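You operate a simulated robot arm through the tools that you are given. There is no shell and no other tool.

You run a simulated robot arm. Do the job below in one go: nothing can be reset, and whatever is moved stays where it is left.

TASK
Find the 36 MM spacer with the caliper; stand it on the blue patch.
Fine: measure all three; the other two go back where they stood.

The check looks at the end state, three seconds after you hand in, the way a careful person would. Anything else that was tipped, shoved, dropped, spilled or broken makes it a failure.

THE ROBOT
A 7-joint arm with a two-finger parallel gripper, fixed in place. Base frame: the origin is at the foot of the arm, x ahead of it, y to its left, z up; the work surface is at about z = 880. Readings come in mm, rad, newtons and seconds.
Its first joint turns from -2.897 to 2.897 rad. Payload 1.57 kg.
The tool frame sits at the grasp point between the pads (the TCP): z along the fingers, y along the line on which they close. The tips reach 30 mm beyond it. The gripper opens to 110 mm. The fingers are 24 mm wide and 12 mm thick; the gripper's body (48 by 112 mm) begins 78 mm behind the TCP.
Orientation is that of the tool frame in the base frame, as [roll, pitch, yaw] about the fixed x, y, z axes, in that order (R = Rz(yaw) Ry(pitch) Rx(roll)). With the fingers straight down and closing along the base's y, the tool's x points along the base's -x, its y along +y and its z along -z.

THE INTERFACE
- The arm moves only by the tool step_arm. Its argument "series" is a list of rows, each a list of 3 entries, a list of its own where there are three numbers: the shift along the tool's x, y, z in mm, then the turn, a rotation vector about the tool's x, y, z in rad, then the opening, from 0 (shut) to 1 (fully open). In form: [[[x, y, z], [wx, wy, wz], grip], ...]. A call has 1 to 20 rows; each row shifts and turns the commanded pose from where the row before left it, along the tool's axes as they then stand. Each row takes 0.2 s and may step no farther than 50 mm and 0.15 rad from the row before; otherwise, or with a gripper value out of range, the whole call is refused. Where a pose cannot be reached the arm comes as near as it can. A force on the tool above 40 N (or 10 N above the force at the start of the call, whichever is more), or a blocked arm, ends the call early, and 0.2 s more pass. Each finger travels about 108 mm/s and halts on what it meets, pressing with about 34 N; the grip force reading is that of the motor and also rises with nothing between the fingers. The clock runs only during rows and for 0.2 s after the last one: add rows that do not move to give the fingers time. It gives the time, the measured TCP pose, the force on the tool (base axes), the opening and the grip force at its end, in the units of the frame above (readings bear some noise), with the torque about the TCP (base axes, N m) and any sound that the robot's microphone picked up.
- Cameras (640 x 400 px; columns grow to the right, rows downward): "scene" is fixed at [400.3, -649.2, 1435.2]; the picture's right is [0.96, -0.27, 0.00], its down [-0.24, -0.86, -0.44] and it looks along [0.12, 0.43, -0.90] (base axes); focal length 342 px, centre (320, 200). "wrist" rides on the gripper at [70, 16, -141] in the tool frame; the picture's right is [-0.23, 0.97, 0.00], its down [-0.86, -0.20, -0.48] and it looks along [-0.47, -0.11, 0.88] (tool axes); focal length 222 px, centre (320, 200). There is no depth. A picture from a camera that has moved, and an enlarged one, comes with that camera's place and axes in the base frame and with its lens.
- camera(camera): a new picture of that camera. The clock stands still meanwhile.
- lift_body(by): slides the trunk up (or, below 0, down) by that many mm; the arm rides with it, the base frame stays. It gives what a move gives, with no picture.
- inspect(camera, box): a new picture of the part [left, top, right, bottom] of that camera's present view, enlarged. The clock stands still meanwhile.
- sign_off(): hands the job in; it is judged then, once.

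Places have to be worked out from the pictures, the camera data and where the tool is seen. Open the gripper and draw the arm clear of the work before you hand the job in, unless the task says otherwise.

The tools are called after "Call:" by a JSON object that holds its "op" and its "data". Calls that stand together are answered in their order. step_arm: Moves the arm, as the interface text tells. Its arguments: {"type":"object","properties":{"series":{"type":"array","items":{"type":"array"}}},"required":["series"]} The other tools are called the same way: lift_body (by) slides the trunk up or down; camera (camera) takes a picture; inspect (camera, box) takes an enlarged picture of a part of a camera's view; sign_off () hands the job in.

At the start:

```text
clock: 0.0
position: [311.5, -363.6, 1112.8]
ee_rot: [-3.141, -0.001, 3.14]
wrist_force: [-0.5, 1.1, 0.5]
wrist_torque: [-0.01, 0.0, 0.0]
width: 110.0
gripper_force: 0.1
trunk travel left (down, up): [-425.0, 185.0]
```

scene: 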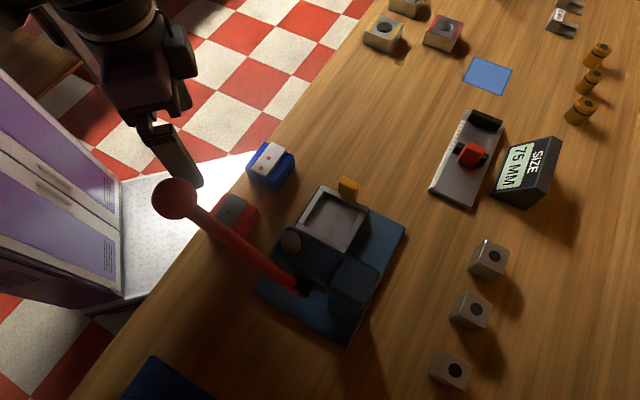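
wrist: 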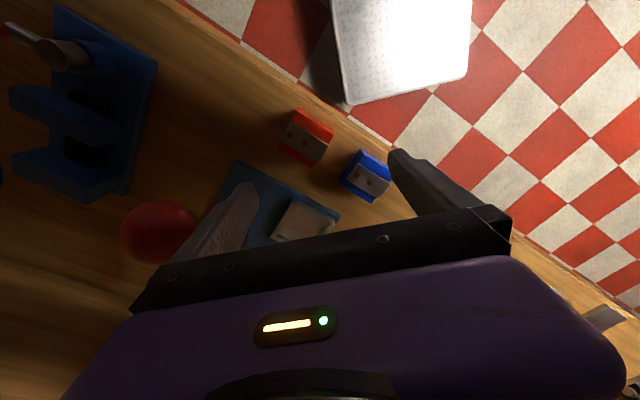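

I'll start by looking closely at the scene before moving: the caliper with its display, the three spacers at lower right, and the blue patch.

Call:
{"op": "inspect", "data": {"camera": "scene", "box": [410, 90, 580, 220]}}

Call:
{"op": "inspect", "data": {"camera": "scene", "box": [400, 220, 560, 400]}}

Call:
{"op": "inspect", "data": {"camera": "scene", "box": [340, 0, 640, 140]}}

Call:
{"op": "inspect", "data": {"camera": "scene", "box": [140, 120, 420, 360]}}

```text
3.08 times, centred on (495, 155) of scene
camera zoom: at [400.3, -649.2, 1435.2], right [0.96, -0.27, 0.0], down [-0.24, -0.86, -0.44], along [0.12, 0.43, -0.9], focal length 1052 px, centre (-218, 338)
```

zoom: 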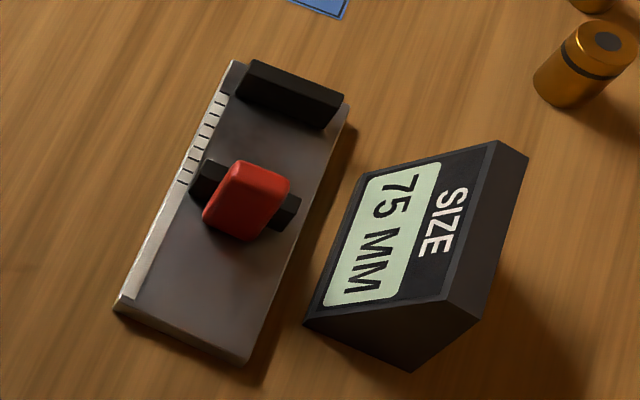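

```text
2.22 times, centred on (480, 310) of scene
camera zoom: at [400.3, -649.2, 1435.2], right [0.96, -0.27, 0.0], down [-0.24, -0.86, -0.44], along [0.12, 0.43, -0.9], focal length 760 px, centre (-36, -44)
```

zoom: 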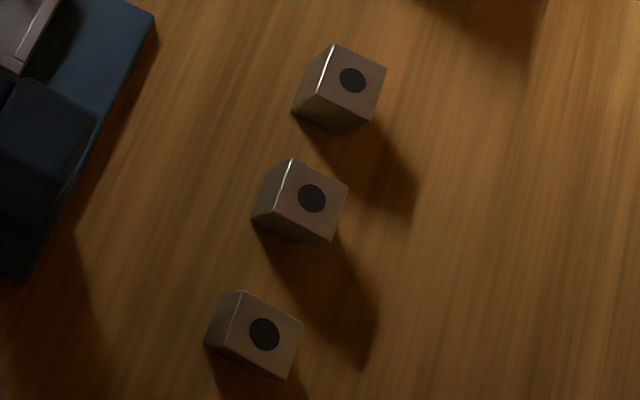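

```text
2.13 times, centred on (490, 70) of scene
camera zoom: at [400.3, -649.2, 1435.2], right [0.96, -0.27, 0.0], down [-0.24, -0.86, -0.44], along [0.12, 0.43, -0.9], focal length 729 px, centre (-43, 477)
```

zoom: 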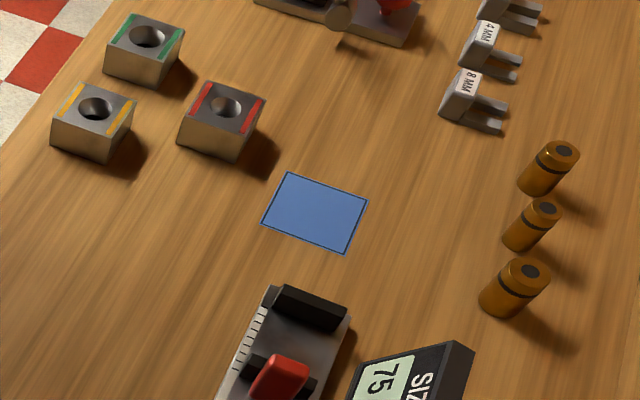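

```text
1.67 times, centred on (280, 240) of scene
camera zoom: at [400.3, -649.2, 1435.2], right [0.96, -0.27, 0.0], down [-0.24, -0.86, -0.44], along [0.12, 0.43, -0.9], focal length 570 px, centre (387, 133)
```

zoom: 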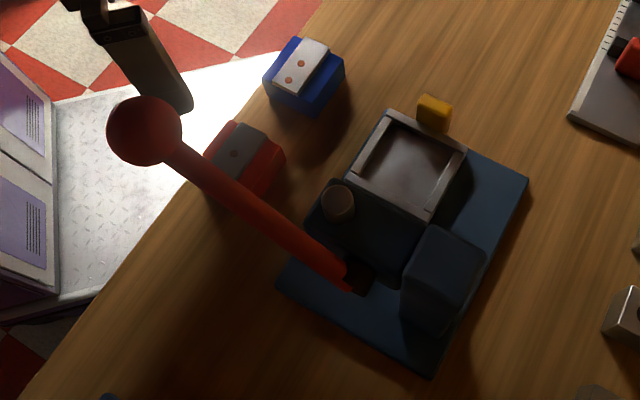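

The caliper lies diagonally around (770, -373), with its fixed jaw at the far end and a red-knobbed sliding jaw reading 75 mm open. The spacers are near (717, -564) and nearer the camera. I move the arm up and forward, away from the red lever ball, to get a wrist view.

Call:
{"op": "step_arm", "data": {"series": [[[0, 0, -30], [0, 0, 0], 1], [[-30, 0, -30], [0, 0, 0], 1], [[-40, 0, -10], [0, 0, 0], 1], [[-40, 0, 0], [0, 0, 0], 1], [[-40, 0, 0], [0, 0, 0], 1], [[-40, 0, 0], [0, 0, 0], 1], [[-40, 0, 0], [0, 0, 0], 1], [[-40, 0, 0], [0, 0, 0], 1], [[-20, 0, 0], [0, 0, 0], 1], [[0, 0, 0], [0, 0, 0], 1]]}}

Call:
{"op": "camera", "data": {"camera": "wrist"}}

Call:
{"op": "camera", "data": {"camera": "scene"}}

```text
clock: 2.2
position: [601.2, -364.3, 1182.3]
ee_rot: [-3.142, 0.001, -3.14]
wrist_force: [-0.4, 0.0, -1.1]
wrist_torque: [-0.01, 0.02, -0.03]
width: 110.0
gripper_force: 0.1
trunk travel left (down, up): [-425.0, 185.0]
```

```text
taken
camera wrist: at [532.4, -349.2, 1322.9], right [0.23, 0.97, 0.0], down [0.85, -0.2, 0.48], along [0.47, -0.11, -0.88], focal length 222 px, centre (320, 200)
```

wrist: 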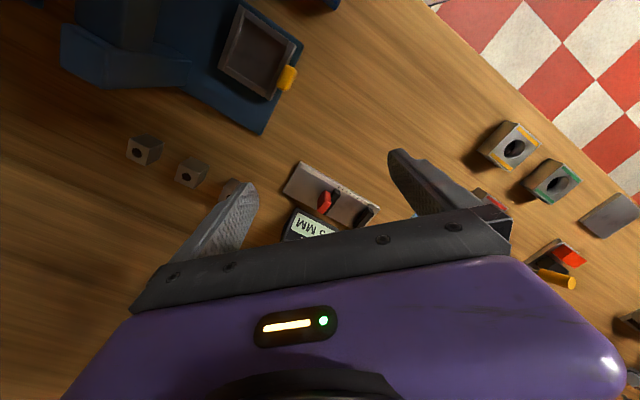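

```text
taken
```

scene: 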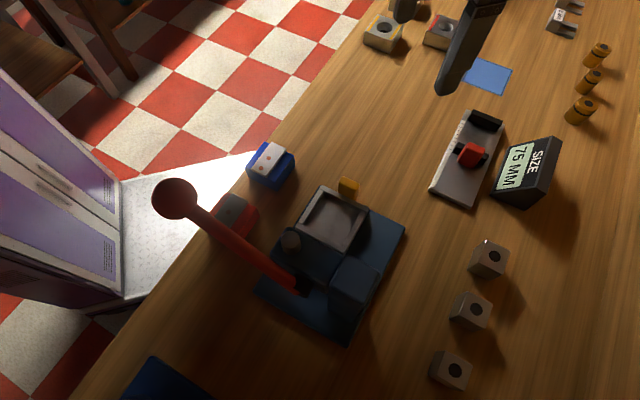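

The spacers sit in a line running at 45°, near (706,-570), (642,-635) and (576,-700). The caliper axis is also at 45°. I rotate the tool by +45° so the fingers close across the caliper's width, and hover above the caliper.

Call:
{"op": "step_arm", "data": {"series": [[[0, 0, 0], [0, 0, -0.131], 1], [[0, 0, 0], [0, 0, -0.131], 1], [[0, 0, 0], [0, 0, -0.131], 1], [[0, 0, 0], [0, 0, -0.131], 1], [[0, 0, 0], [0, 0, -0.131], 1], [[0, 0, 0], [0, 0, -0.1304], 1], [[-25, -31, 15], [0, 0, 0], 1], [[-25, -32, 20], [0, 0, 0], 1], [[-26, -32, 20], [0, 0, 0], 1], [[-26, -32, 22], [0, 0, 0], 1], [[0, 0, 0], [0, 0, 0], 1], [[0, 0, 0], [0, 0, 0], 1]]}}

Call:
{"op": "camera", "data": {"camera": "wrist"}}

Call:
{"op": "camera", "data": {"camera": "scene"}}

```text
clock: 4.8
position: [765.2, -382.9, 1104.6]
ee_rot: [-3.141, 0.0, -2.354]
wrist_force: [-0.5, 0.1, -0.2]
wrist_torque: [0.0, -0.02, -0.01]
width: 109.9
gripper_force: 0.2
trunk travel left (down, up): [-425.0, 185.0]
```

```text
taken
camera wrist: at [703.1, -422.1, 1245.6], right [-0.53, 0.85, 0.0], down [0.75, 0.46, 0.48], along [0.41, 0.25, -0.88], focal length 222 px, centre (320, 200)
```

wrist: 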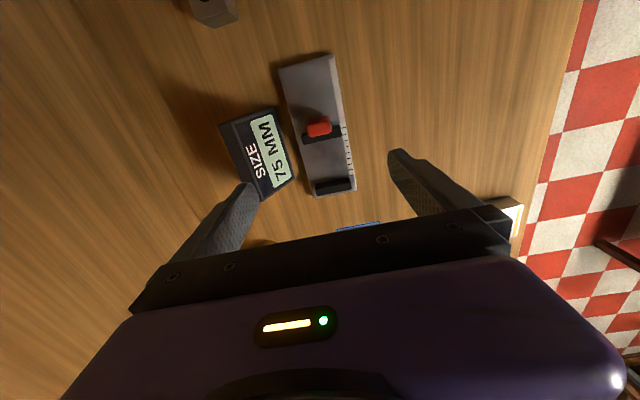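

```text
taken
```

scene: 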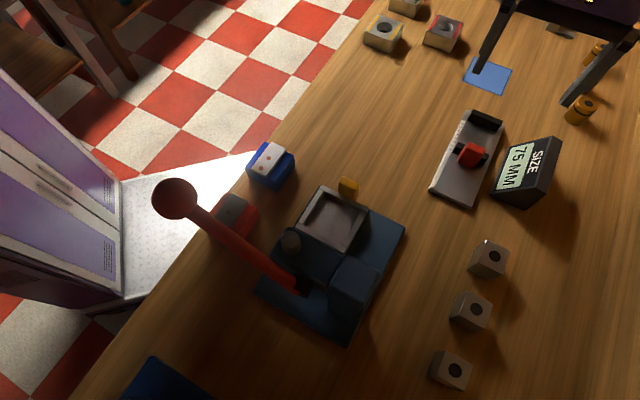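

The 45° yaw is reached, and the caliper is well seen from the wrist. I enlarge it to work out the geometry of its jaws and knob.

Call:
{"op": "inspect", "data": {"camera": "wrist", "box": [210, 40, 370, 210]}}

```text
2.35 times, centred on (290, 125) of wrist
camera zoom: at [703.1, -422.1, 1245.6], right [-0.53, 0.85, 0.0], down [0.75, 0.46, 0.48], along [0.41, 0.25, -0.88], focal length 523 px, centre (391, 376)
```

zoom: 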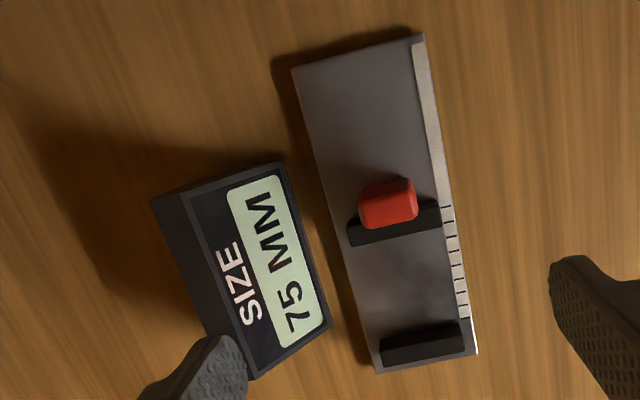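

I zoom in further on the jaws and knob, and on the display edge.

Call:
{"op": "inspect", "data": {"camera": "wrist", "box": [285, 110, 365, 160]}}

Call:
{"op": "inspect", "data": {"camera": "wrist", "box": [295, 155, 375, 205]}}

Call:
{"op": "inspect", "data": {"camera": "scene", "box": [450, 100, 520, 170]}}

```text
8.00 times, centred on (325, 135) of wrist
camera zoom: at [703.1, -422.1, 1245.6], right [-0.53, 0.85, 0.0], down [0.75, 0.46, 0.48], along [0.41, 0.25, -0.88], focal length 1777 px, centre (280, 720)
```

zoom: 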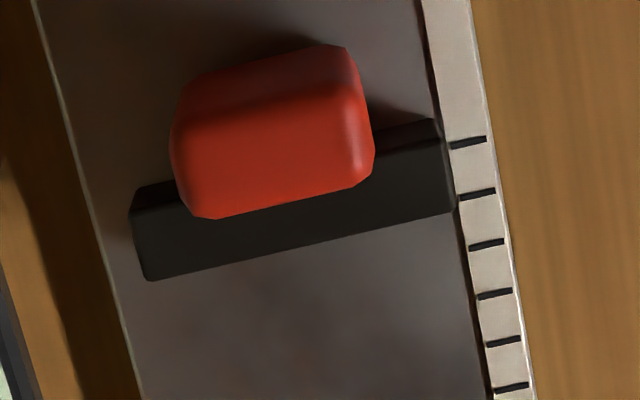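

```text
8.00 times, centred on (335, 180) of wrist
camera zoom: at [703.1, -422.1, 1245.6], right [-0.53, 0.85, 0.0], down [0.75, 0.46, 0.48], along [0.41, 0.25, -0.88], focal length 1777 px, centre (200, 360)
```

zoom: 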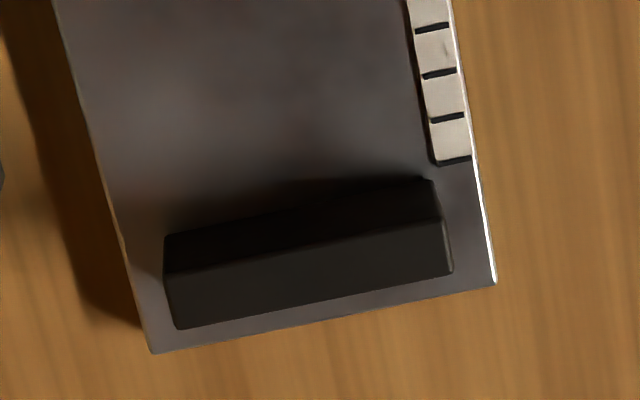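

```text
5.71 times, centred on (485, 135) of scene
camera zoom: at [400.3, -649.2, 1435.2], right [0.96, -0.27, 0.0], down [-0.24, -0.86, -0.44], along [0.12, 0.43, -0.9], focal length 1953 px, centre (-623, 571)
```

zoom: 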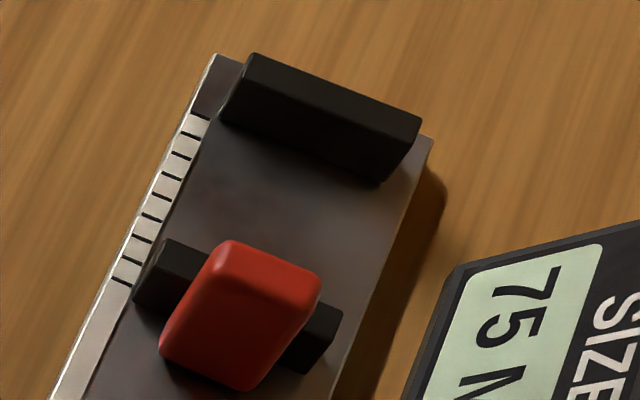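

The jaw gap runs from about u=279 to u=355 along the caliper axis, where u=(x+y)/√2 and v=(x−y)/√2. The centreline is v≈810, jaw tops are at z≈910, and the red knob sits at about u 250–263, z up to 944. Next I move above the spacer row to see all three from the wrist.

Call:
{"op": "step_arm", "data": {"series": [[[35, -15, 0], [0, 0, 0], 1], [[35, -15, 0], [0, 0, 0], 1], [[35, -15, 0], [0, 0, 0], 1], [[35, -15, 0], [0, 0, 0], 1], [[35, -15, 0], [0, 0, 0], 1], [[35, -15, 0], [0, 0, 0], 1], [[0, 0, 0], [0, 0, 0], 1], [[0, 0, 0], [0, 0, 0], 1]]}}

Call:
{"op": "camera", "data": {"camera": "wrist"}}

Call:
{"op": "camera", "data": {"camera": "scene"}}

```text
clock: 6.6
position: [678.8, -593.8, 1107.8]
ee_rot: [-3.141, 0.0, -2.356]
wrist_force: [-0.4, 0.2, -0.2]
wrist_torque: [-0.06, 0.02, 0.01]
width: 110.0
gripper_force: 0.0
trunk travel left (down, up): [-425.0, 185.0]
```

```text
taken
camera wrist: at [617.2, -632.7, 1247.8], right [-0.53, 0.85, 0.0], down [0.75, 0.46, 0.48], along [0.41, 0.25, -0.88], focal length 222 px, centre (320, 200)
```

wrist: 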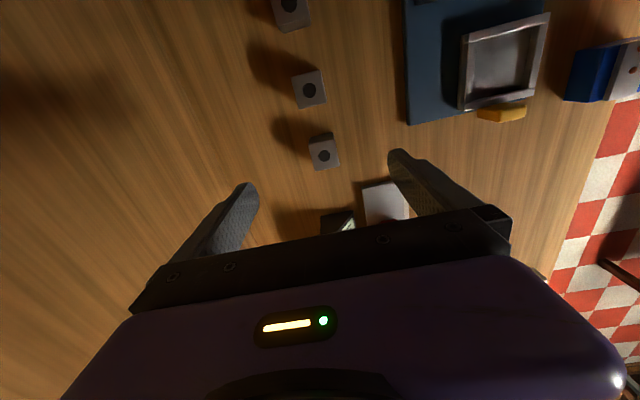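

```text
taken
```

scene: 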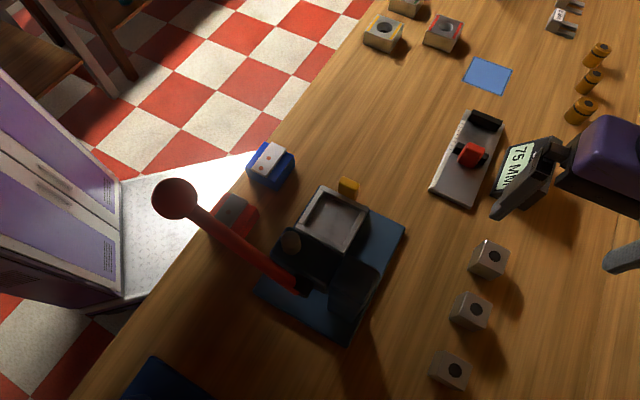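

All three spacers are visible. I enlarge to locate each one.

Call:
{"op": "inspect", "data": {"camera": "wrist", "box": [250, 0, 370, 75]}}

Call:
{"op": "inspect", "data": {"camera": "wrist", "box": [270, 60, 390, 180]}}

```text
5.33 times, centred on (310, 38) of wrist
camera zoom: at [617.2, -632.7, 1247.8], right [-0.53, 0.85, 0.0], down [0.75, 0.46, 0.48], along [0.41, 0.25, -0.88], focal length 1185 px, centre (373, 1067)
```

zoom: 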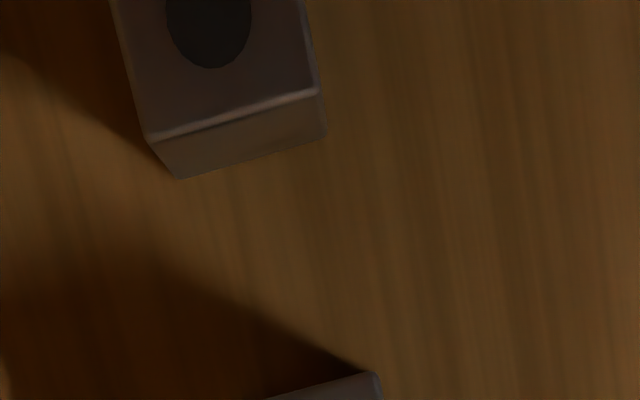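

```text
3.33 times, centred on (330, 120) of wrist
camera zoom: at [617.2, -632.7, 1247.8], right [-0.53, 0.85, 0.0], down [0.75, 0.46, 0.48], along [0.41, 0.25, -0.88], focal length 740 px, centre (287, 467)
```

zoom: 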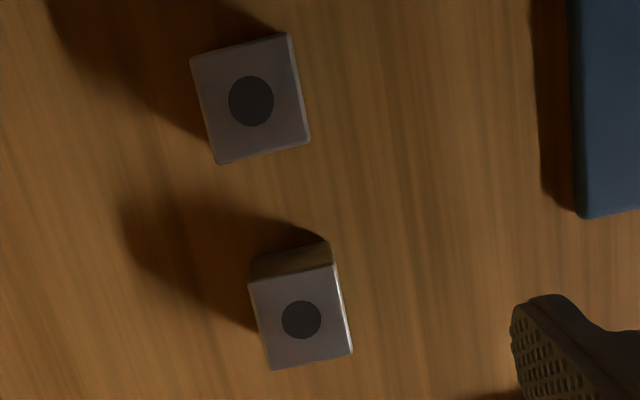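

From the wrist view, spacer 1 is at about u≈92, v≈901, and the scene camera gives u≈96. I go above it and descend to just over its top to check alignment.

Call:
{"op": "step_arm", "data": {"series": [[[-17, -1, 20], [0, 0, 0], 1], [[-17, -1, 30], [0, 0, 0], 1], [[0, 0, 35], [0, 0, 0], 1], [[0, 0, 35], [0, 0, 0], 1], [[0, 0, 25], [0, 0, 0], 1], [[0, 0, 0], [0, 0, 0], 1], [[0, 0, 0], [0, 0, 0], 1]]}}

Call:
{"op": "camera", "data": {"camera": "wrist"}}

Call:
{"op": "camera", "data": {"camera": "scene"}}

```text
clock: 8.2
position: [704.0, -572.8, 961.7]
ee_rot: [3.14, 0.0, -2.356]
wrist_force: [0.2, 0.3, -0.5]
wrist_torque: [0.02, 0.02, -0.01]
width: 110.4
gripper_force: 0.0
trunk travel left (down, up): [-425.0, 185.0]
```

```text
taken
camera wrist: at [642.2, -611.0, 1102.8], right [-0.53, 0.85, 0.0], down [0.75, 0.46, 0.48], along [0.41, 0.25, -0.88], focal length 222 px, centre (320, 200)
```

wrist: 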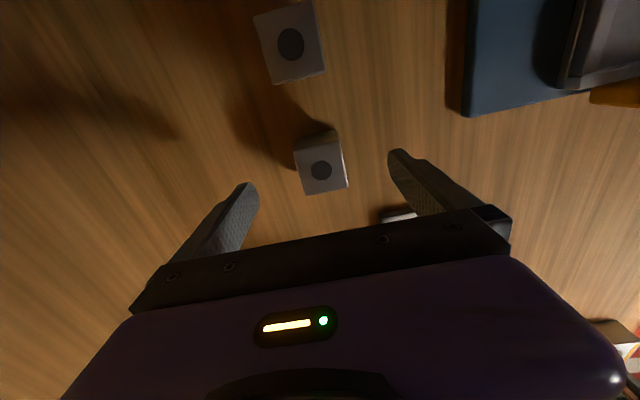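

```text
taken
```

scene: 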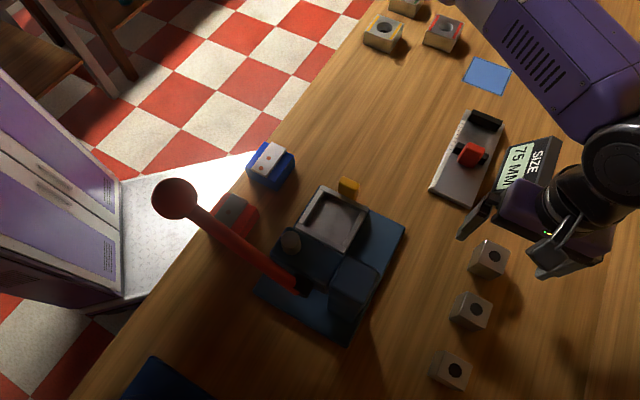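

The projected fingertip positions match the picture, so my camera model is good. I zoom in on spacer 1 to find its offset from the tool.

Call:
{"op": "inspect", "data": {"camera": "wrist", "box": [240, 100, 400, 200]}}

Call:
{"op": "inspect", "data": {"camera": "scene", "box": [440, 180, 620, 300]}}

```text
4.00 times, centred on (320, 150) of wrist
camera zoom: at [642.2, -611.0, 1102.8], right [-0.53, 0.85, 0.0], down [0.75, 0.46, 0.48], along [0.41, 0.25, -0.88], focal length 888 px, centre (320, 400)
```

zoom: 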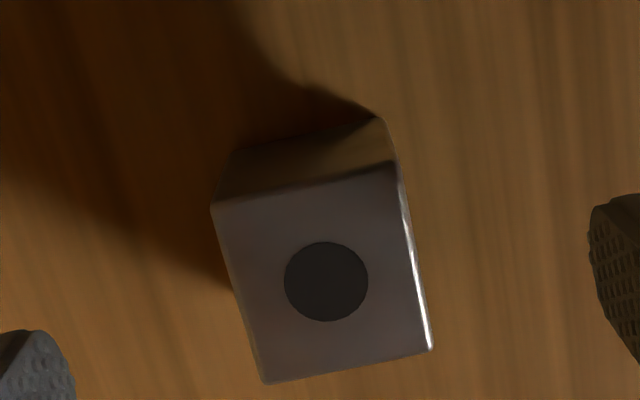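

```text
3.33 times, centred on (530, 240) of scene
camera zoom: at [400.3, -649.2, 1435.2], right [0.96, -0.27, 0.0], down [-0.24, -0.86, -0.44], along [0.12, 0.43, -0.9], focal length 1139 px, centre (-380, 67)
```

zoom: 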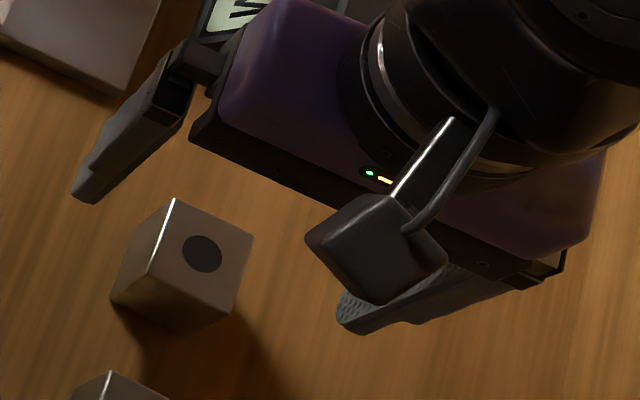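

Spacer 1 spans about 41 mm along u, 37 mm along v and 48 mm tall, centred at u≈87.5, v≈900, z 880–928. I shift by (4.6, 2.0) mm in the tool frame, descend to TCP z≈918 and close on it.

Call:
{"op": "step_arm", "data": {"series": [[[4.6, 2.0, 0], [0, 0, 0], 1], [[0, 0, 12], [0, 0, 0], 1], [[0, 0, 12], [0, 0, 0], 1], [[0, 0, 12], [0, 0, 0], 1], [[0, 0, 8], [0, 0, 0], 1], [[0, 0, 0], [0, 0, 0], 1], [[0, 0, 0], [0, 0, 0], 0.6], [[0, 0, 0], [0, 0, 0], 0.45]]}}

Call:
{"op": "inspect", "data": {"camera": "wrist", "box": [220, 100, 420, 225]}}

Call:
{"op": "inspect", "data": {"camera": "scene", "box": [420, 200, 600, 320]}}

```text
clock: 10.0
position: [700.1, -574.2, 915.7]
ee_rot: [-3.141, 0.001, -2.357]
wrist_force: [0.0, -0.2, 0.2]
wrist_torque: [-0.01, -0.01, 0.0]
width: 49.8
gripper_force: 0.1
trunk travel left (down, up): [-425.0, 185.0]
```

```text
3.20 times, centred on (320, 162) of wrist
camera zoom: at [638.0, -612.8, 1056.9], right [-0.53, 0.85, 0.0], down [0.75, 0.46, 0.48], along [0.41, 0.25, -0.88], focal length 711 px, centre (320, 320)
```

zoom: 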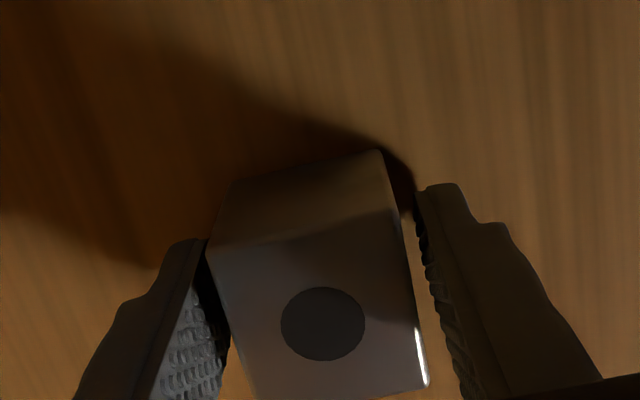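

```text
3.33 times, centred on (510, 260) of scene
camera zoom: at [400.3, -649.2, 1435.2], right [0.96, -0.27, 0.0], down [-0.24, -0.86, -0.44], along [0.12, 0.43, -0.9], focal length 1139 px, centre (-313, 0)
```

zoom: 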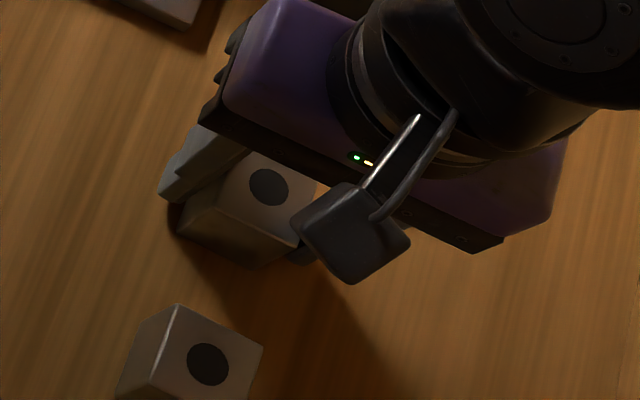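

The spacer is centred between the fingers with about 6 mm on each side, so I close fully on it.

Call:
{"op": "step_arm", "data": {"series": [[[0, 0, 0], [0, 0, 0], 0.38], [[0, 0, 0], [0, 0, 0], 0.3], [[0, 0, 0], [0, 0, 0], 0.2], [[0, 0, 0], [0, 0, 0], 0.1], [[0, 0, 0], [0, 0, 0], 0.0], [[0, 0, 0], [0, 0, 0], 0.0], [[0, 0, 0], [0, 0, 0], 0.0]]}}

```text
clock: 11.6
position: [699.2, -574.1, 914.4]
ee_rot: [3.141, -0.001, -2.355]
wrist_force: [-0.4, -0.3, 0.7]
wrist_torque: [-0.05, -0.01, -0.01]
width: 39.1
gripper_force: 33.9
trunk travel left (down, up): [-425.0, 185.0]
```

Grip reads 39.1 mm at 34 N. I lift the spacer and carry it over the caliper gap, next to the fixed jaw.

Call:
{"op": "step_arm", "data": {"series": [[[0, 0, -15], [0, 0, 0], 0], [[0, 0, -30], [0, 0, 0], 0], [[0, 0, -35], [0, 0, 0], 0], [[0, 0, -33], [0, 0, 0], 0], [[-35, 13, 0], [0, 0, 0], 0], [[-35, 13, 0], [0, 0, 0], 0], [[-35, 13, 0], [0, 0, 0], 0], [[-35, 13, 0], [0, 0, 0], 0], [[-35, 13, 0], [0, 0, 0], 0], [[-35, 13, 0], [0, 0, 0], 0], [[-32, 13, 0], [0, 0, 0], 0], [[0, 0, 0], [0, 0, 0], 0], [[0, 0, 0], [0, 0, 0], 0]]}}

Call:
{"op": "camera", "data": {"camera": "wrist"}}

Call:
{"op": "camera", "data": {"camera": "scene"}}

```text
clock: 14.4
position: [808.6, -336.1, 1031.1]
ee_rot: [-3.14, -0.001, -2.356]
wrist_force: [-0.1, -0.1, -1.0]
wrist_torque: [0.01, 0.01, 0.01]
width: 39.2
gripper_force: 34.3
trunk travel left (down, up): [-425.0, 185.0]
```

```text
taken
camera wrist: at [746.5, -375.9, 1172.3], right [-0.53, 0.85, 0.0], down [0.75, 0.46, 0.48], along [0.41, 0.25, -0.88], focal length 222 px, centre (320, 200)
```

wrist: 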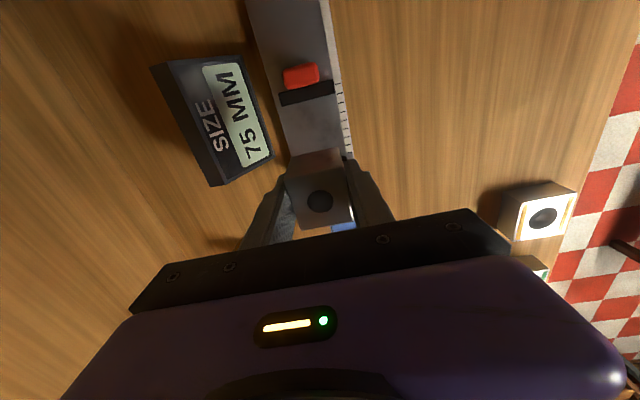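

```text
taken
```

scene: 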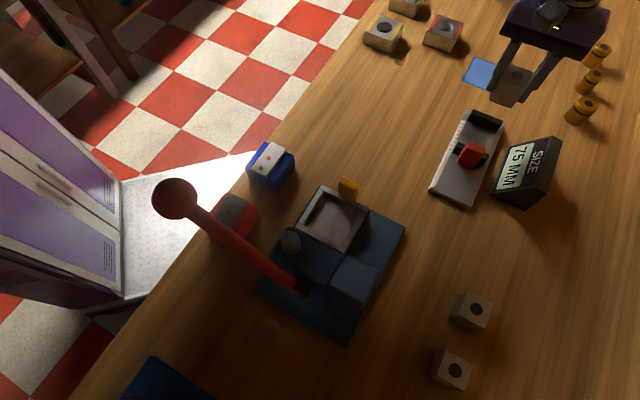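

The spacer is held over the jaw region at u≈331–334. I enlarge to recheck the jaw and slider positions from here before lowering.

Call:
{"op": "inspect", "data": {"camera": "wrist", "box": [230, 40, 390, 160]}}

Call:
{"op": "inspect", "data": {"camera": "scene", "box": [430, 40, 560, 140]}}

```text
3.33 times, centred on (310, 100) of wrist
camera zoom: at [746.5, -375.9, 1172.3], right [-0.53, 0.85, 0.0], down [0.75, 0.46, 0.48], along [0.41, 0.25, -0.88], focal length 740 px, centre (353, 533)
```

zoom: 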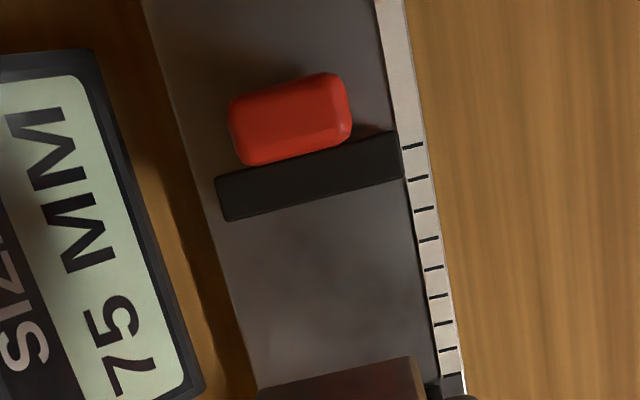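

```text
4.00 times, centred on (495, 90) of scene
camera zoom: at [400.3, -649.2, 1435.2], right [0.96, -0.27, 0.0], down [-0.24, -0.86, -0.44], along [0.12, 0.43, -0.9], focal length 1367 px, centre (-380, 640)
```

zoom: 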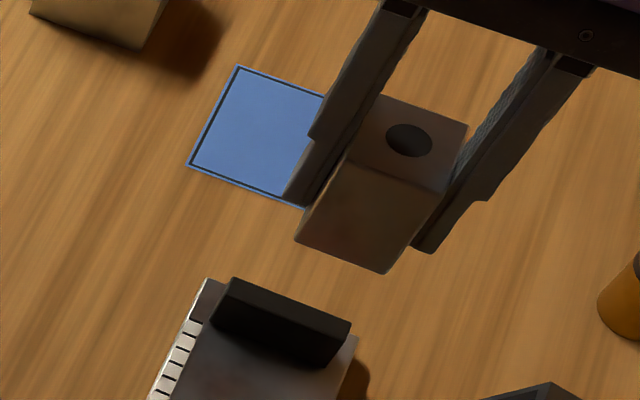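

Comparing both views, the spacer's front may be only a few mm from the fixed jaw. I back off 5 mm along u and lower to just above the jaw tops, then recheck.

Call:
{"op": "step_arm", "data": {"series": [[[5, 0, 0], [0, 0, 0], 0], [[0, 0, 25], [0, 0, 0], 0], [[0, 0, 28], [0, 0, 0], 0], [[0, 0, 20], [0, 0, 0], 0], [[0, 0, 5], [0, 0, 0], 0], [[0, 0, 0], [0, 0, 0], 0], [[0, 0, 0], [0, 0, 0], 0]]}}

Call:
{"op": "camera", "data": {"camera": "wrist"}}

Call:
{"op": "inspect", "data": {"camera": "scene", "box": [430, 60, 560, 160]}}

```text
clock: 16.0
position: [804.3, -341.2, 950.5]
ee_rot: [-3.141, -0.001, -2.356]
wrist_force: [0.1, -0.8, -0.2]
wrist_torque: [0.0, -0.01, -0.02]
width: 39.5
gripper_force: 34.4
trunk travel left (down, up): [-425.0, 185.0]
```

```text
taken
camera wrist: at [742.4, -379.5, 1092.4], right [-0.53, 0.85, 0.0], down [0.75, 0.46, 0.48], along [0.41, 0.25, -0.88], focal length 222 px, centre (320, 200)
```

wrist: 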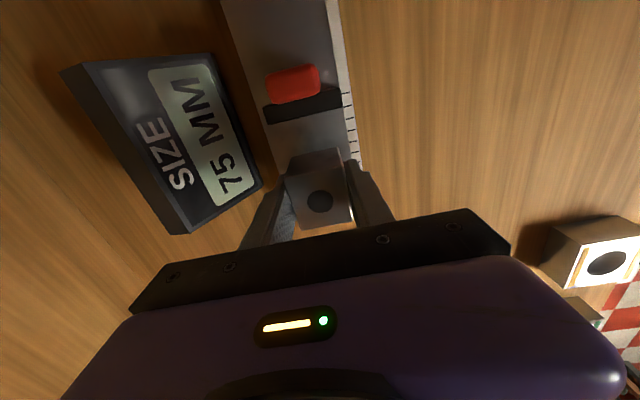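

```text
4.00 times, centred on (495, 110) of scene
camera zoom: at [400.3, -649.2, 1435.2], right [0.96, -0.27, 0.0], down [-0.24, -0.86, -0.44], along [0.12, 0.43, -0.9], focal length 1367 px, centre (-380, 560)
```

zoom: 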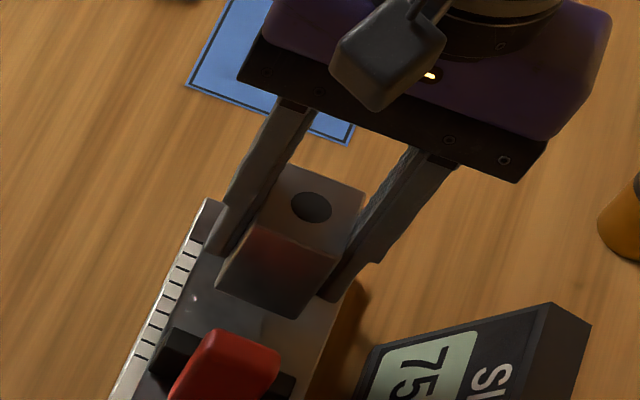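

The spacer's front face is about 6–8 mm short of the fixed jaw and its rear is about 25 mm from the slider. I lower it carefully, watching for contact.

Call:
{"op": "step_arm", "data": {"series": [[[0, 0, 8], [0, 0, 0], 0], [[0, 0, 7], [0, 0, 0], 0], [[0, 0, 3], [0, 0, 0], 0], [[0, 0, 2], [0, 0, 0], 0], [[0, 0, 0], [0, 0, 0], 0]]}}

Call:
{"op": "inspect", "data": {"camera": "scene", "box": [430, 60, 560, 160]}}

```text
clock: 17.2
position: [802.5, -342.4, 931.8]
ee_rot: [3.141, 0.0, -2.358]
wrist_force: [-0.2, 0.6, -0.2]
wrist_torque: [0.01, 0.02, -0.03]
width: 39.5
gripper_force: 34.1
trunk travel left (down, up): [-425.0, 185.0]
```

```text
4.00 times, centred on (495, 110) of scene
camera zoom: at [400.3, -649.2, 1435.2], right [0.96, -0.27, 0.0], down [-0.24, -0.86, -0.44], along [0.12, 0.43, -0.9], focal length 1367 px, centre (-380, 560)
```

zoom: 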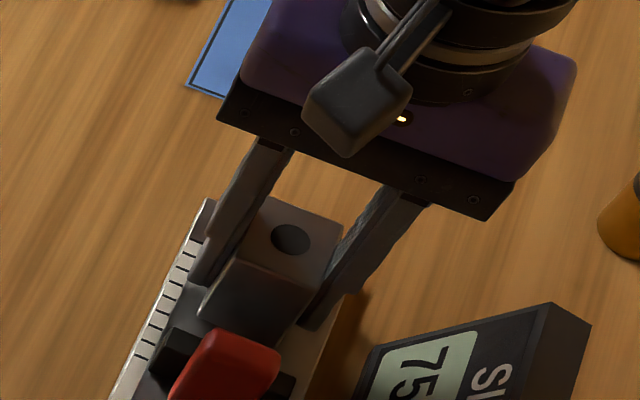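

Still no contact with the spacer bottom at about z≈895. I continue down in 1 mm steps.

Call:
{"op": "step_arm", "data": {"series": [[[0, 0, 1], [0, 0, 0], 0], [[0, 0, 1], [0, 0, 0], 0], [[0, 0, 1], [0, 0, 0], 0], [[0, 0, 0], [0, 0, 0], 0]]}}

```text
clock: 18.2
position: [802.6, -340.9, 928.1]
ee_rot: [3.141, 0.0, -2.357]
wrist_force: [-0.6, 0.1, -1.5]
wrist_torque: [-0.01, -0.01, -0.04]
width: 39.6
gripper_force: 34.1
trunk travel left (down, up): [-425.0, 185.0]
```

No contact yet. Two more mm.

Call:
{"op": "step_arm", "data": {"series": [[[0, 0, 1], [0, 0, 0], 0], [[0, 0, 1], [0, 0, 0], 0], [[0, 0, 0], [0, 0, 0], 0]]}}

Call:
{"op": "inspect", "data": {"camera": "scene", "box": [440, 90, 530, 160]}}

```text
clock: 19.0
position: [802.7, -340.5, 927.2]
ee_rot: [-3.141, -0.002, -2.356]
wrist_force: [-2.9, 1.7, 16.6]
wrist_torque: [0.11, 0.19, 0.02]
width: 39.4
gripper_force: 34.1
trunk travel left (down, up): [-425.0, 185.0]
```

```text
5.71 times, centred on (485, 125) of scene
camera zoom: at [400.3, -649.2, 1435.2], right [0.96, -0.27, 0.0], down [-0.24, -0.86, -0.44], along [0.12, 0.43, -0.9], focal length 1953 px, centre (-623, 629)
```

zoom: 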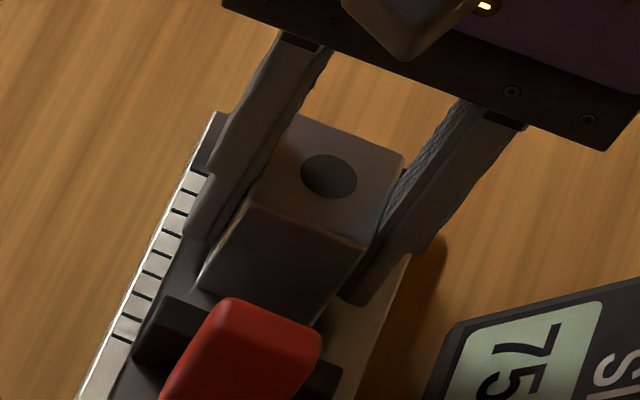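

Contact registered at 16.6 N, so the spacer stands on the plate at z≈891. I relax by 0.8 mm, open partway and rise clear.

Call:
{"op": "step_arm", "data": {"series": [[[0, 0, -0.8], [0, 0, 0], 0], [[0, 0, 0], [0, 0, 0], 0], [[0, 0, 0], [0, 0, 0], 0.42], [[0, 0, 0], [0, 0, 0], 0.5], [[0, 0, 0], [0, 0, 0], 0.6], [[0, 0, 0], [0, 0, 0], 0.62]]}}

Call:
{"op": "inspect", "data": {"camera": "scene", "box": [440, 90, 530, 160]}}

Call:
{"op": "camera", "data": {"camera": "wrist"}}

```text
clock: 20.4
position: [802.1, -340.6, 927.8]
ee_rot: [-3.142, 0.0, -2.356]
wrist_force: [0.1, -0.5, -0.3]
wrist_torque: [-0.02, -0.04, -0.01]
width: 68.1
gripper_force: 0.0
trunk travel left (down, up): [-425.0, 185.0]
```

```text
5.71 times, centred on (485, 125) of scene
camera zoom: at [400.3, -649.2, 1435.2], right [0.96, -0.27, 0.0], down [-0.24, -0.86, -0.44], along [0.12, 0.43, -0.9], focal length 1953 px, centre (-623, 629)
```

zoom: 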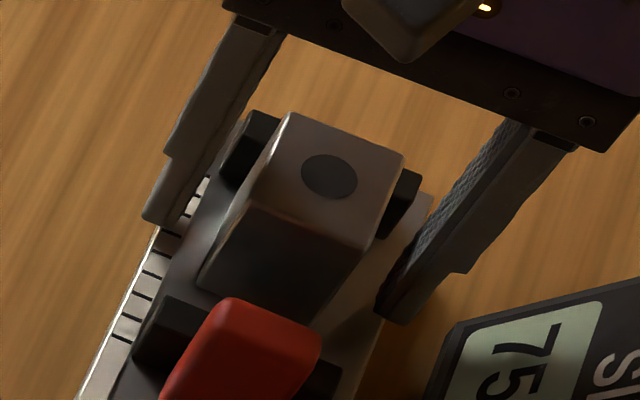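

```text
taken
camera wrist: at [741.4, -379.9, 1068.1], right [-0.53, 0.85, 0.0], down [0.75, 0.46, 0.48], along [0.41, 0.25, -0.88], focal length 222 px, centre (320, 200)
```

wrist: 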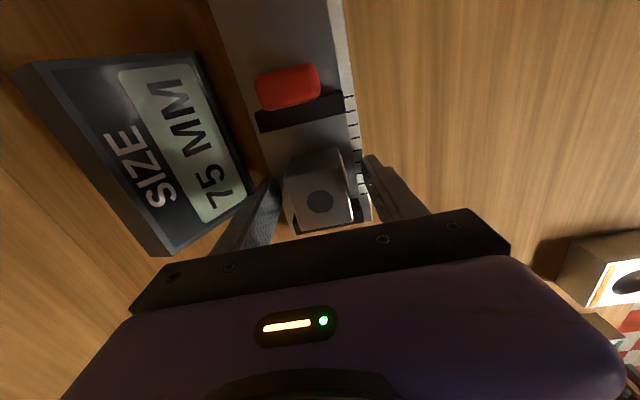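

The spacer stands free in the gap. I rise straight up and move back over the red knob to look at it.

Call:
{"op": "step_arm", "data": {"series": [[[0, 0, -10], [0, 0, 0], 0.62], [[0, 0, -25], [0, 0, 0], 0.62], [[0, 0, -30], [0, 0, 0], 0.62], [[0, 0, -20], [0, 0, 0], 0.62], [[23, 0, 0], [0, 0, 0], 0.62], [[23, 0, 0], [0, 0, 0], 0.62], [[23, 0, 0], [0, 0, 0], 0.62], [[0, 0, 0], [0, 0, 0], 0.62], [[0, 0, 0], [0, 0, 0], 0.62]]}}

Call:
{"op": "camera", "data": {"camera": "wrist"}}

Call:
{"op": "camera", "data": {"camera": "scene"}}

```text
clock: 22.4
position: [754.6, -389.5, 1014.4]
ee_rot: [-3.142, -0.002, -2.356]
wrist_force: [-0.3, -0.4, 0.3]
wrist_torque: [0.02, -0.01, 0.02]
width: 68.1
gripper_force: 0.0
trunk travel left (down, up): [-425.0, 185.0]
```

```text
taken
camera wrist: at [692.1, -428.7, 1155.0], right [-0.53, 0.85, 0.0], down [0.75, 0.46, 0.48], along [0.41, 0.25, -0.88], focal length 222 px, centre (320, 200)
```

wrist: 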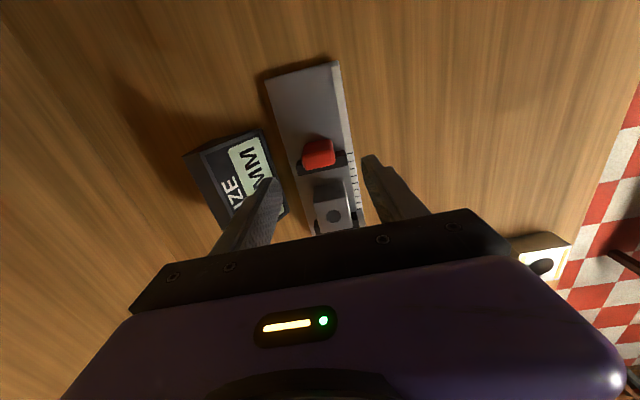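

```text
taken
```

scene: 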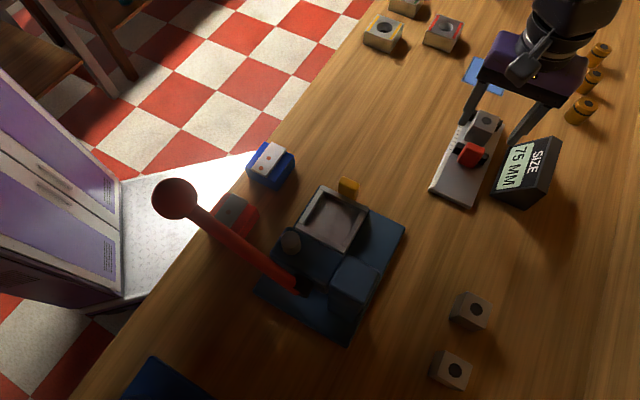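

I zoom on the knob to align the fingers with it.

Call:
{"op": "inspect", "data": {"camera": "wrist", "box": [270, 110, 390, 235]}}

```text
3.20 times, centred on (330, 172) of wrist
camera zoom: at [692.1, -428.7, 1155.0], right [-0.53, 0.85, 0.0], down [0.75, 0.46, 0.48], along [0.41, 0.25, -0.88], focal length 711 px, centre (288, 288)
```

zoom: 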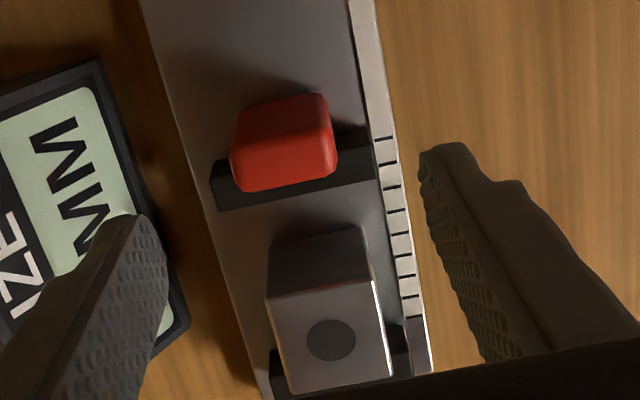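

The knob spans about u 246–262 and v 795–826, with its top at z≈944. I shift back 3 mm in u, descend until the tips are at z≈917 (above the slider bar) and close gently.

Call:
{"op": "step_arm", "data": {"series": [[[3, -0.7, 15], [0, 0, 0], 0.62], [[0, 0, 20], [0, 0, 0], 0.62], [[0, 0, 20], [0, 0, 0], 0.62], [[0, 0, 10], [0, 0, 0], 0.62], [[0, 0, 0], [0, 0, 0], 0.5], [[0, 0, 0], [0, 0, 0], 0.4], [[0, 0, 0], [0, 0, 0], 0.34]]}}

Call:
{"op": "inspect", "data": {"camera": "wrist", "box": [240, 110, 400, 225]}}

Call:
{"op": "inspect", "data": {"camera": "scene", "box": [430, 90, 560, 210]}}

```text
clock: 24.0
position: [752.5, -392.8, 946.6]
ee_rot: [3.14, 0.0, -2.356]
wrist_force: [0.0, 1.0, -0.3]
wrist_torque: [0.0, -0.03, 0.03]
width: 37.5
gripper_force: 0.1
trunk travel left (down, up): [-425.0, 185.0]
```

```text
3.48 times, centred on (320, 168) of wrist
camera zoom: at [691.1, -431.8, 1087.8], right [-0.53, 0.85, 0.0], down [0.75, 0.46, 0.48], along [0.41, 0.25, -0.88], focal length 773 px, centre (320, 313)
```

zoom: 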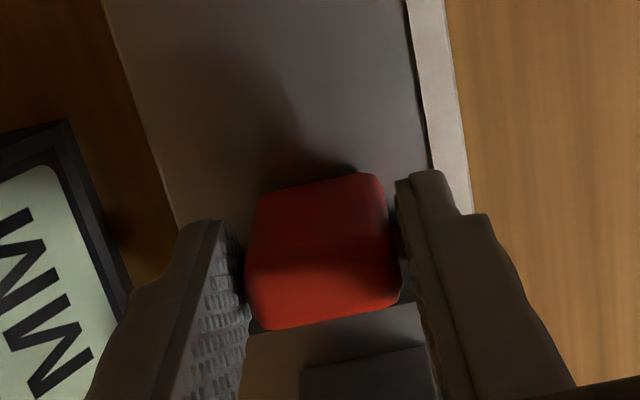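

```text
3.33 times, centred on (495, 150) of scene
camera zoom: at [400.3, -649.2, 1435.2], right [0.96, -0.27, 0.0], down [-0.24, -0.86, -0.44], along [0.12, 0.43, -0.9], focal length 1139 px, centre (-263, 367)
```

zoom: 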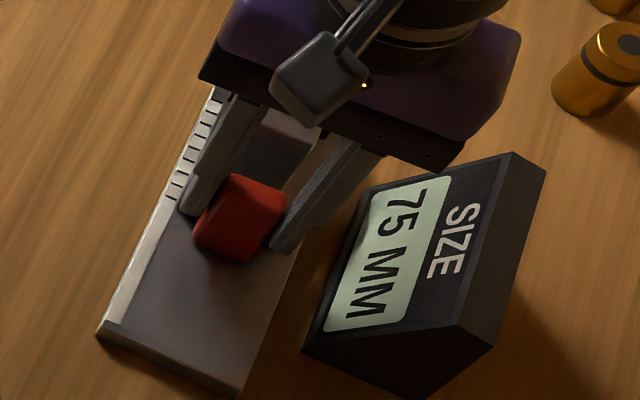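

The fingers straddle the knob evenly and the display can be read from the scene camera. I close onto the knob.

Call:
{"op": "step_arm", "data": {"series": [[[0, 0, 0], [0, 0, 0], 0.3], [[0, 0, 0], [0, 0, 0], 0.26], [[0, 0, 0], [0, 0, 0], 0.2], [[0, 0, 0], [0, 0, 0], 0.1], [[0, 0, 0], [0, 0, 0], 0.0]]}}

Call:
{"op": "inspect", "data": {"camera": "scene", "box": [430, 90, 560, 210]}}

```text
clock: 25.2
position: [753.3, -393.2, 946.5]
ee_rot: [3.142, 0.0, -2.356]
wrist_force: [0.7, -1.1, -0.7]
wrist_torque: [0.0, -0.01, -0.06]
width: 33.7
gripper_force: 41.8
trunk travel left (down, up): [-425.0, 185.0]
```

```text
3.33 times, centred on (495, 150) of scene
camera zoom: at [400.3, -649.2, 1435.2], right [0.96, -0.27, 0.0], down [-0.24, -0.86, -0.44], along [0.12, 0.43, -0.9], focal length 1139 px, centre (-263, 367)
```

zoom: 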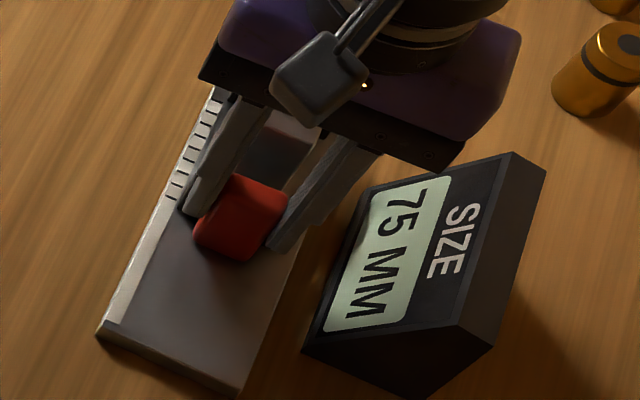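

The knob is gripped with little side force. I push the slider 12 mm toward the fixed jaw and check the force and display.

Call:
{"op": "step_arm", "data": {"series": [[[-4, 0, 0], [0, 0, 0], 0], [[-4, 0, 0], [0, 0, 0], 0], [[-4, 0, 0], [0, 0, 0], 0], [[0, 0, 0], [0, 0, 0], 0]]}}

Call:
{"op": "inspect", "data": {"camera": "scene", "box": [430, 90, 560, 210]}}

```text
clock: 26.2
position: [761.7, -385.0, 947.4]
ee_rot: [-3.141, 0.0, -2.356]
wrist_force: [0.2, -0.3, -1.9]
wrist_torque: [0.08, 0.02, -0.2]
width: 33.5
gripper_force: 41.4
trunk travel left (down, up): [-425.0, 185.0]
```

```text
3.33 times, centred on (495, 150) of scene
camera zoom: at [400.3, -649.2, 1435.2], right [0.96, -0.27, 0.0], down [-0.24, -0.86, -0.44], along [0.12, 0.43, -0.9], focal length 1139 px, centre (-263, 367)
```

zoom: 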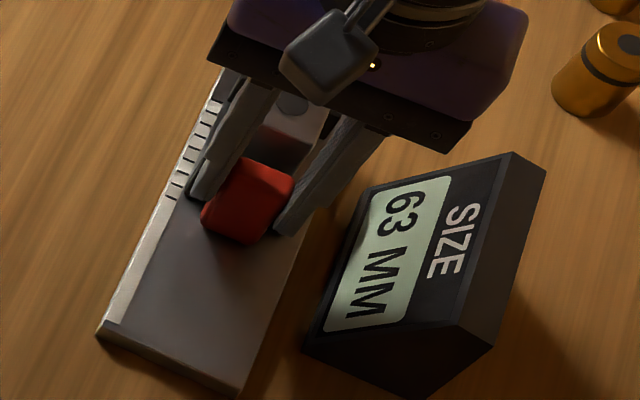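

The display went 75→63 for 12 mm, so it tracks 1:1 with little force. I continue 14 mm.

Call:
{"op": "step_arm", "data": {"series": [[[-4, 0, 0], [0, 0, 0], 0], [[-4, 0, 0], [0, 0, 0], 0], [[-3, 0, 0], [0, 0, 0], 0], [[-3, 0, 0], [0, 0, 0], 0], [[0, 0, 0], [0, 0, 0], 0]]}}

Call:
{"op": "inspect", "data": {"camera": "scene", "box": [430, 90, 560, 210]}}

Call:
{"op": "camera", "data": {"camera": "wrist"}}

```text
clock: 27.4
position: [770.5, -374.5, 947.1]
ee_rot: [-3.14, 0.0, -2.357]
wrist_force: [3.6, -6.0, -10.3]
wrist_torque: [-0.22, -0.32, -0.01]
width: 33.6
gripper_force: 41.8
trunk travel left (down, up): [-425.0, 185.0]
```

```text
3.33 times, centred on (495, 150) of scene
camera zoom: at [400.3, -649.2, 1435.2], right [0.96, -0.27, 0.0], down [-0.24, -0.86, -0.44], along [0.12, 0.43, -0.9], focal length 1139 px, centre (-263, 367)
```

zoom: 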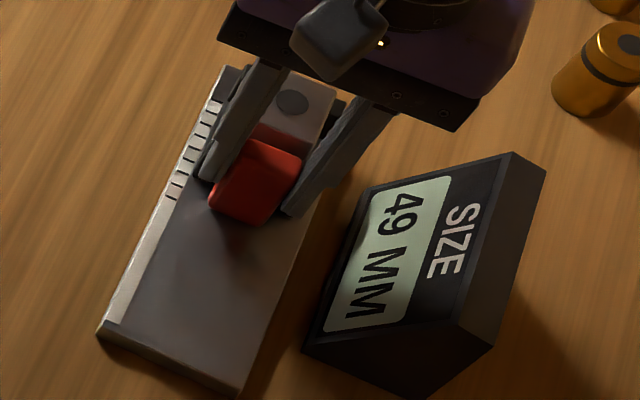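

```text
taken
camera wrist: at [709.6, -413.4, 1087.8], right [-0.53, 0.85, 0.0], down [0.75, 0.46, 0.48], along [0.41, 0.25, -0.88], focal length 222 px, centre (320, 200)
```

wrist: 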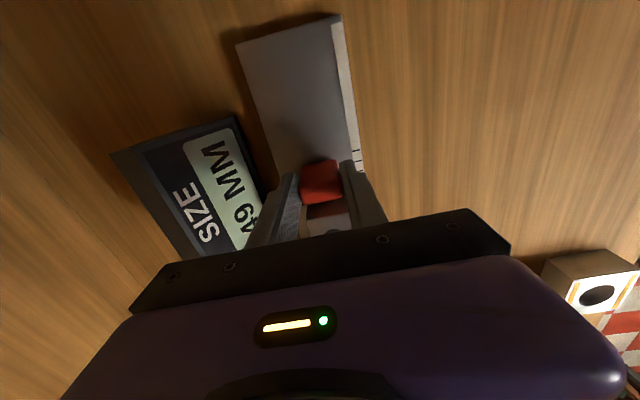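

The reading is 49 mm, with a small vertical and lateral preload from the grip but almost nothing along the axis. I relieve it slightly and push 4 mm more.

Call:
{"op": "step_arm", "data": {"series": [[[0, -0.4, 0.6], [0, 0, 0], 0], [[-2, 0, 0], [0, 0, 0], 0], [[-2, 0, 0], [0, 0, 0], 0], [[0, 0, 0], [0, 0, 0], 0]]}}

Call:
{"op": "inspect", "data": {"camera": "scene", "box": [430, 90, 560, 210]}}

```text
clock: 28.4
position: [774.1, -371.1, 947.1]
ee_rot: [3.14, 0.0, -2.356]
wrist_force: [3.2, -4.3, -3.6]
wrist_torque: [0.05, 0.29, -0.2]
width: 33.7
gripper_force: 41.5
trunk travel left (down, up): [-425.0, 185.0]
```

```text
3.33 times, centred on (495, 150) of scene
camera zoom: at [400.3, -649.2, 1435.2], right [0.96, -0.27, 0.0], down [-0.24, -0.86, -0.44], along [0.12, 0.43, -0.9], focal length 1139 px, centre (-263, 367)
```

zoom: 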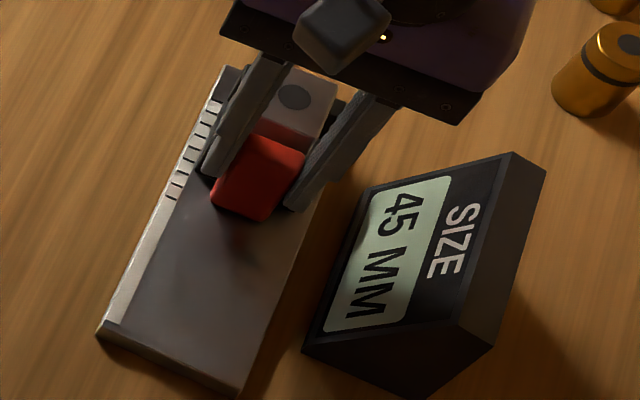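

Now 45 mm, and the spacer has begun to move with the slider. I advance in 1 mm steps.

Call:
{"op": "step_arm", "data": {"series": [[[-1, -0.3, 0.2], [0, 0, 0], 0], [[-1, 0, 0], [0, 0, 0], 0], [[0, 0, 0], [0, 0, 0], 0]]}}

Call:
{"op": "inspect", "data": {"camera": "scene", "box": [430, 90, 560, 210]}}

```text
clock: 29.2
position: [774.5, -371.4, 947.1]
ee_rot: [-3.141, -0.002, -2.359]
wrist_force: [-5.6, -7.9, 0.9]
wrist_torque: [0.78, -0.63, 0.18]
width: 33.5
gripper_force: 41.4
trunk travel left (down, up): [-425.0, 185.0]
```

```text
3.33 times, centred on (495, 150) of scene
camera zoom: at [400.3, -649.2, 1435.2], right [0.96, -0.27, 0.0], down [-0.24, -0.86, -0.44], along [0.12, 0.43, -0.9], focal length 1139 px, centre (-263, 367)
```

zoom: 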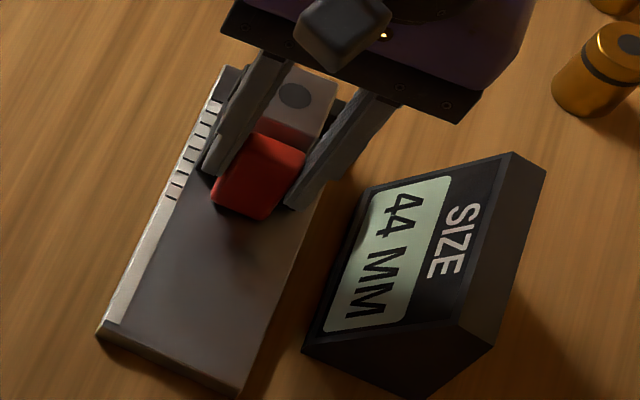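

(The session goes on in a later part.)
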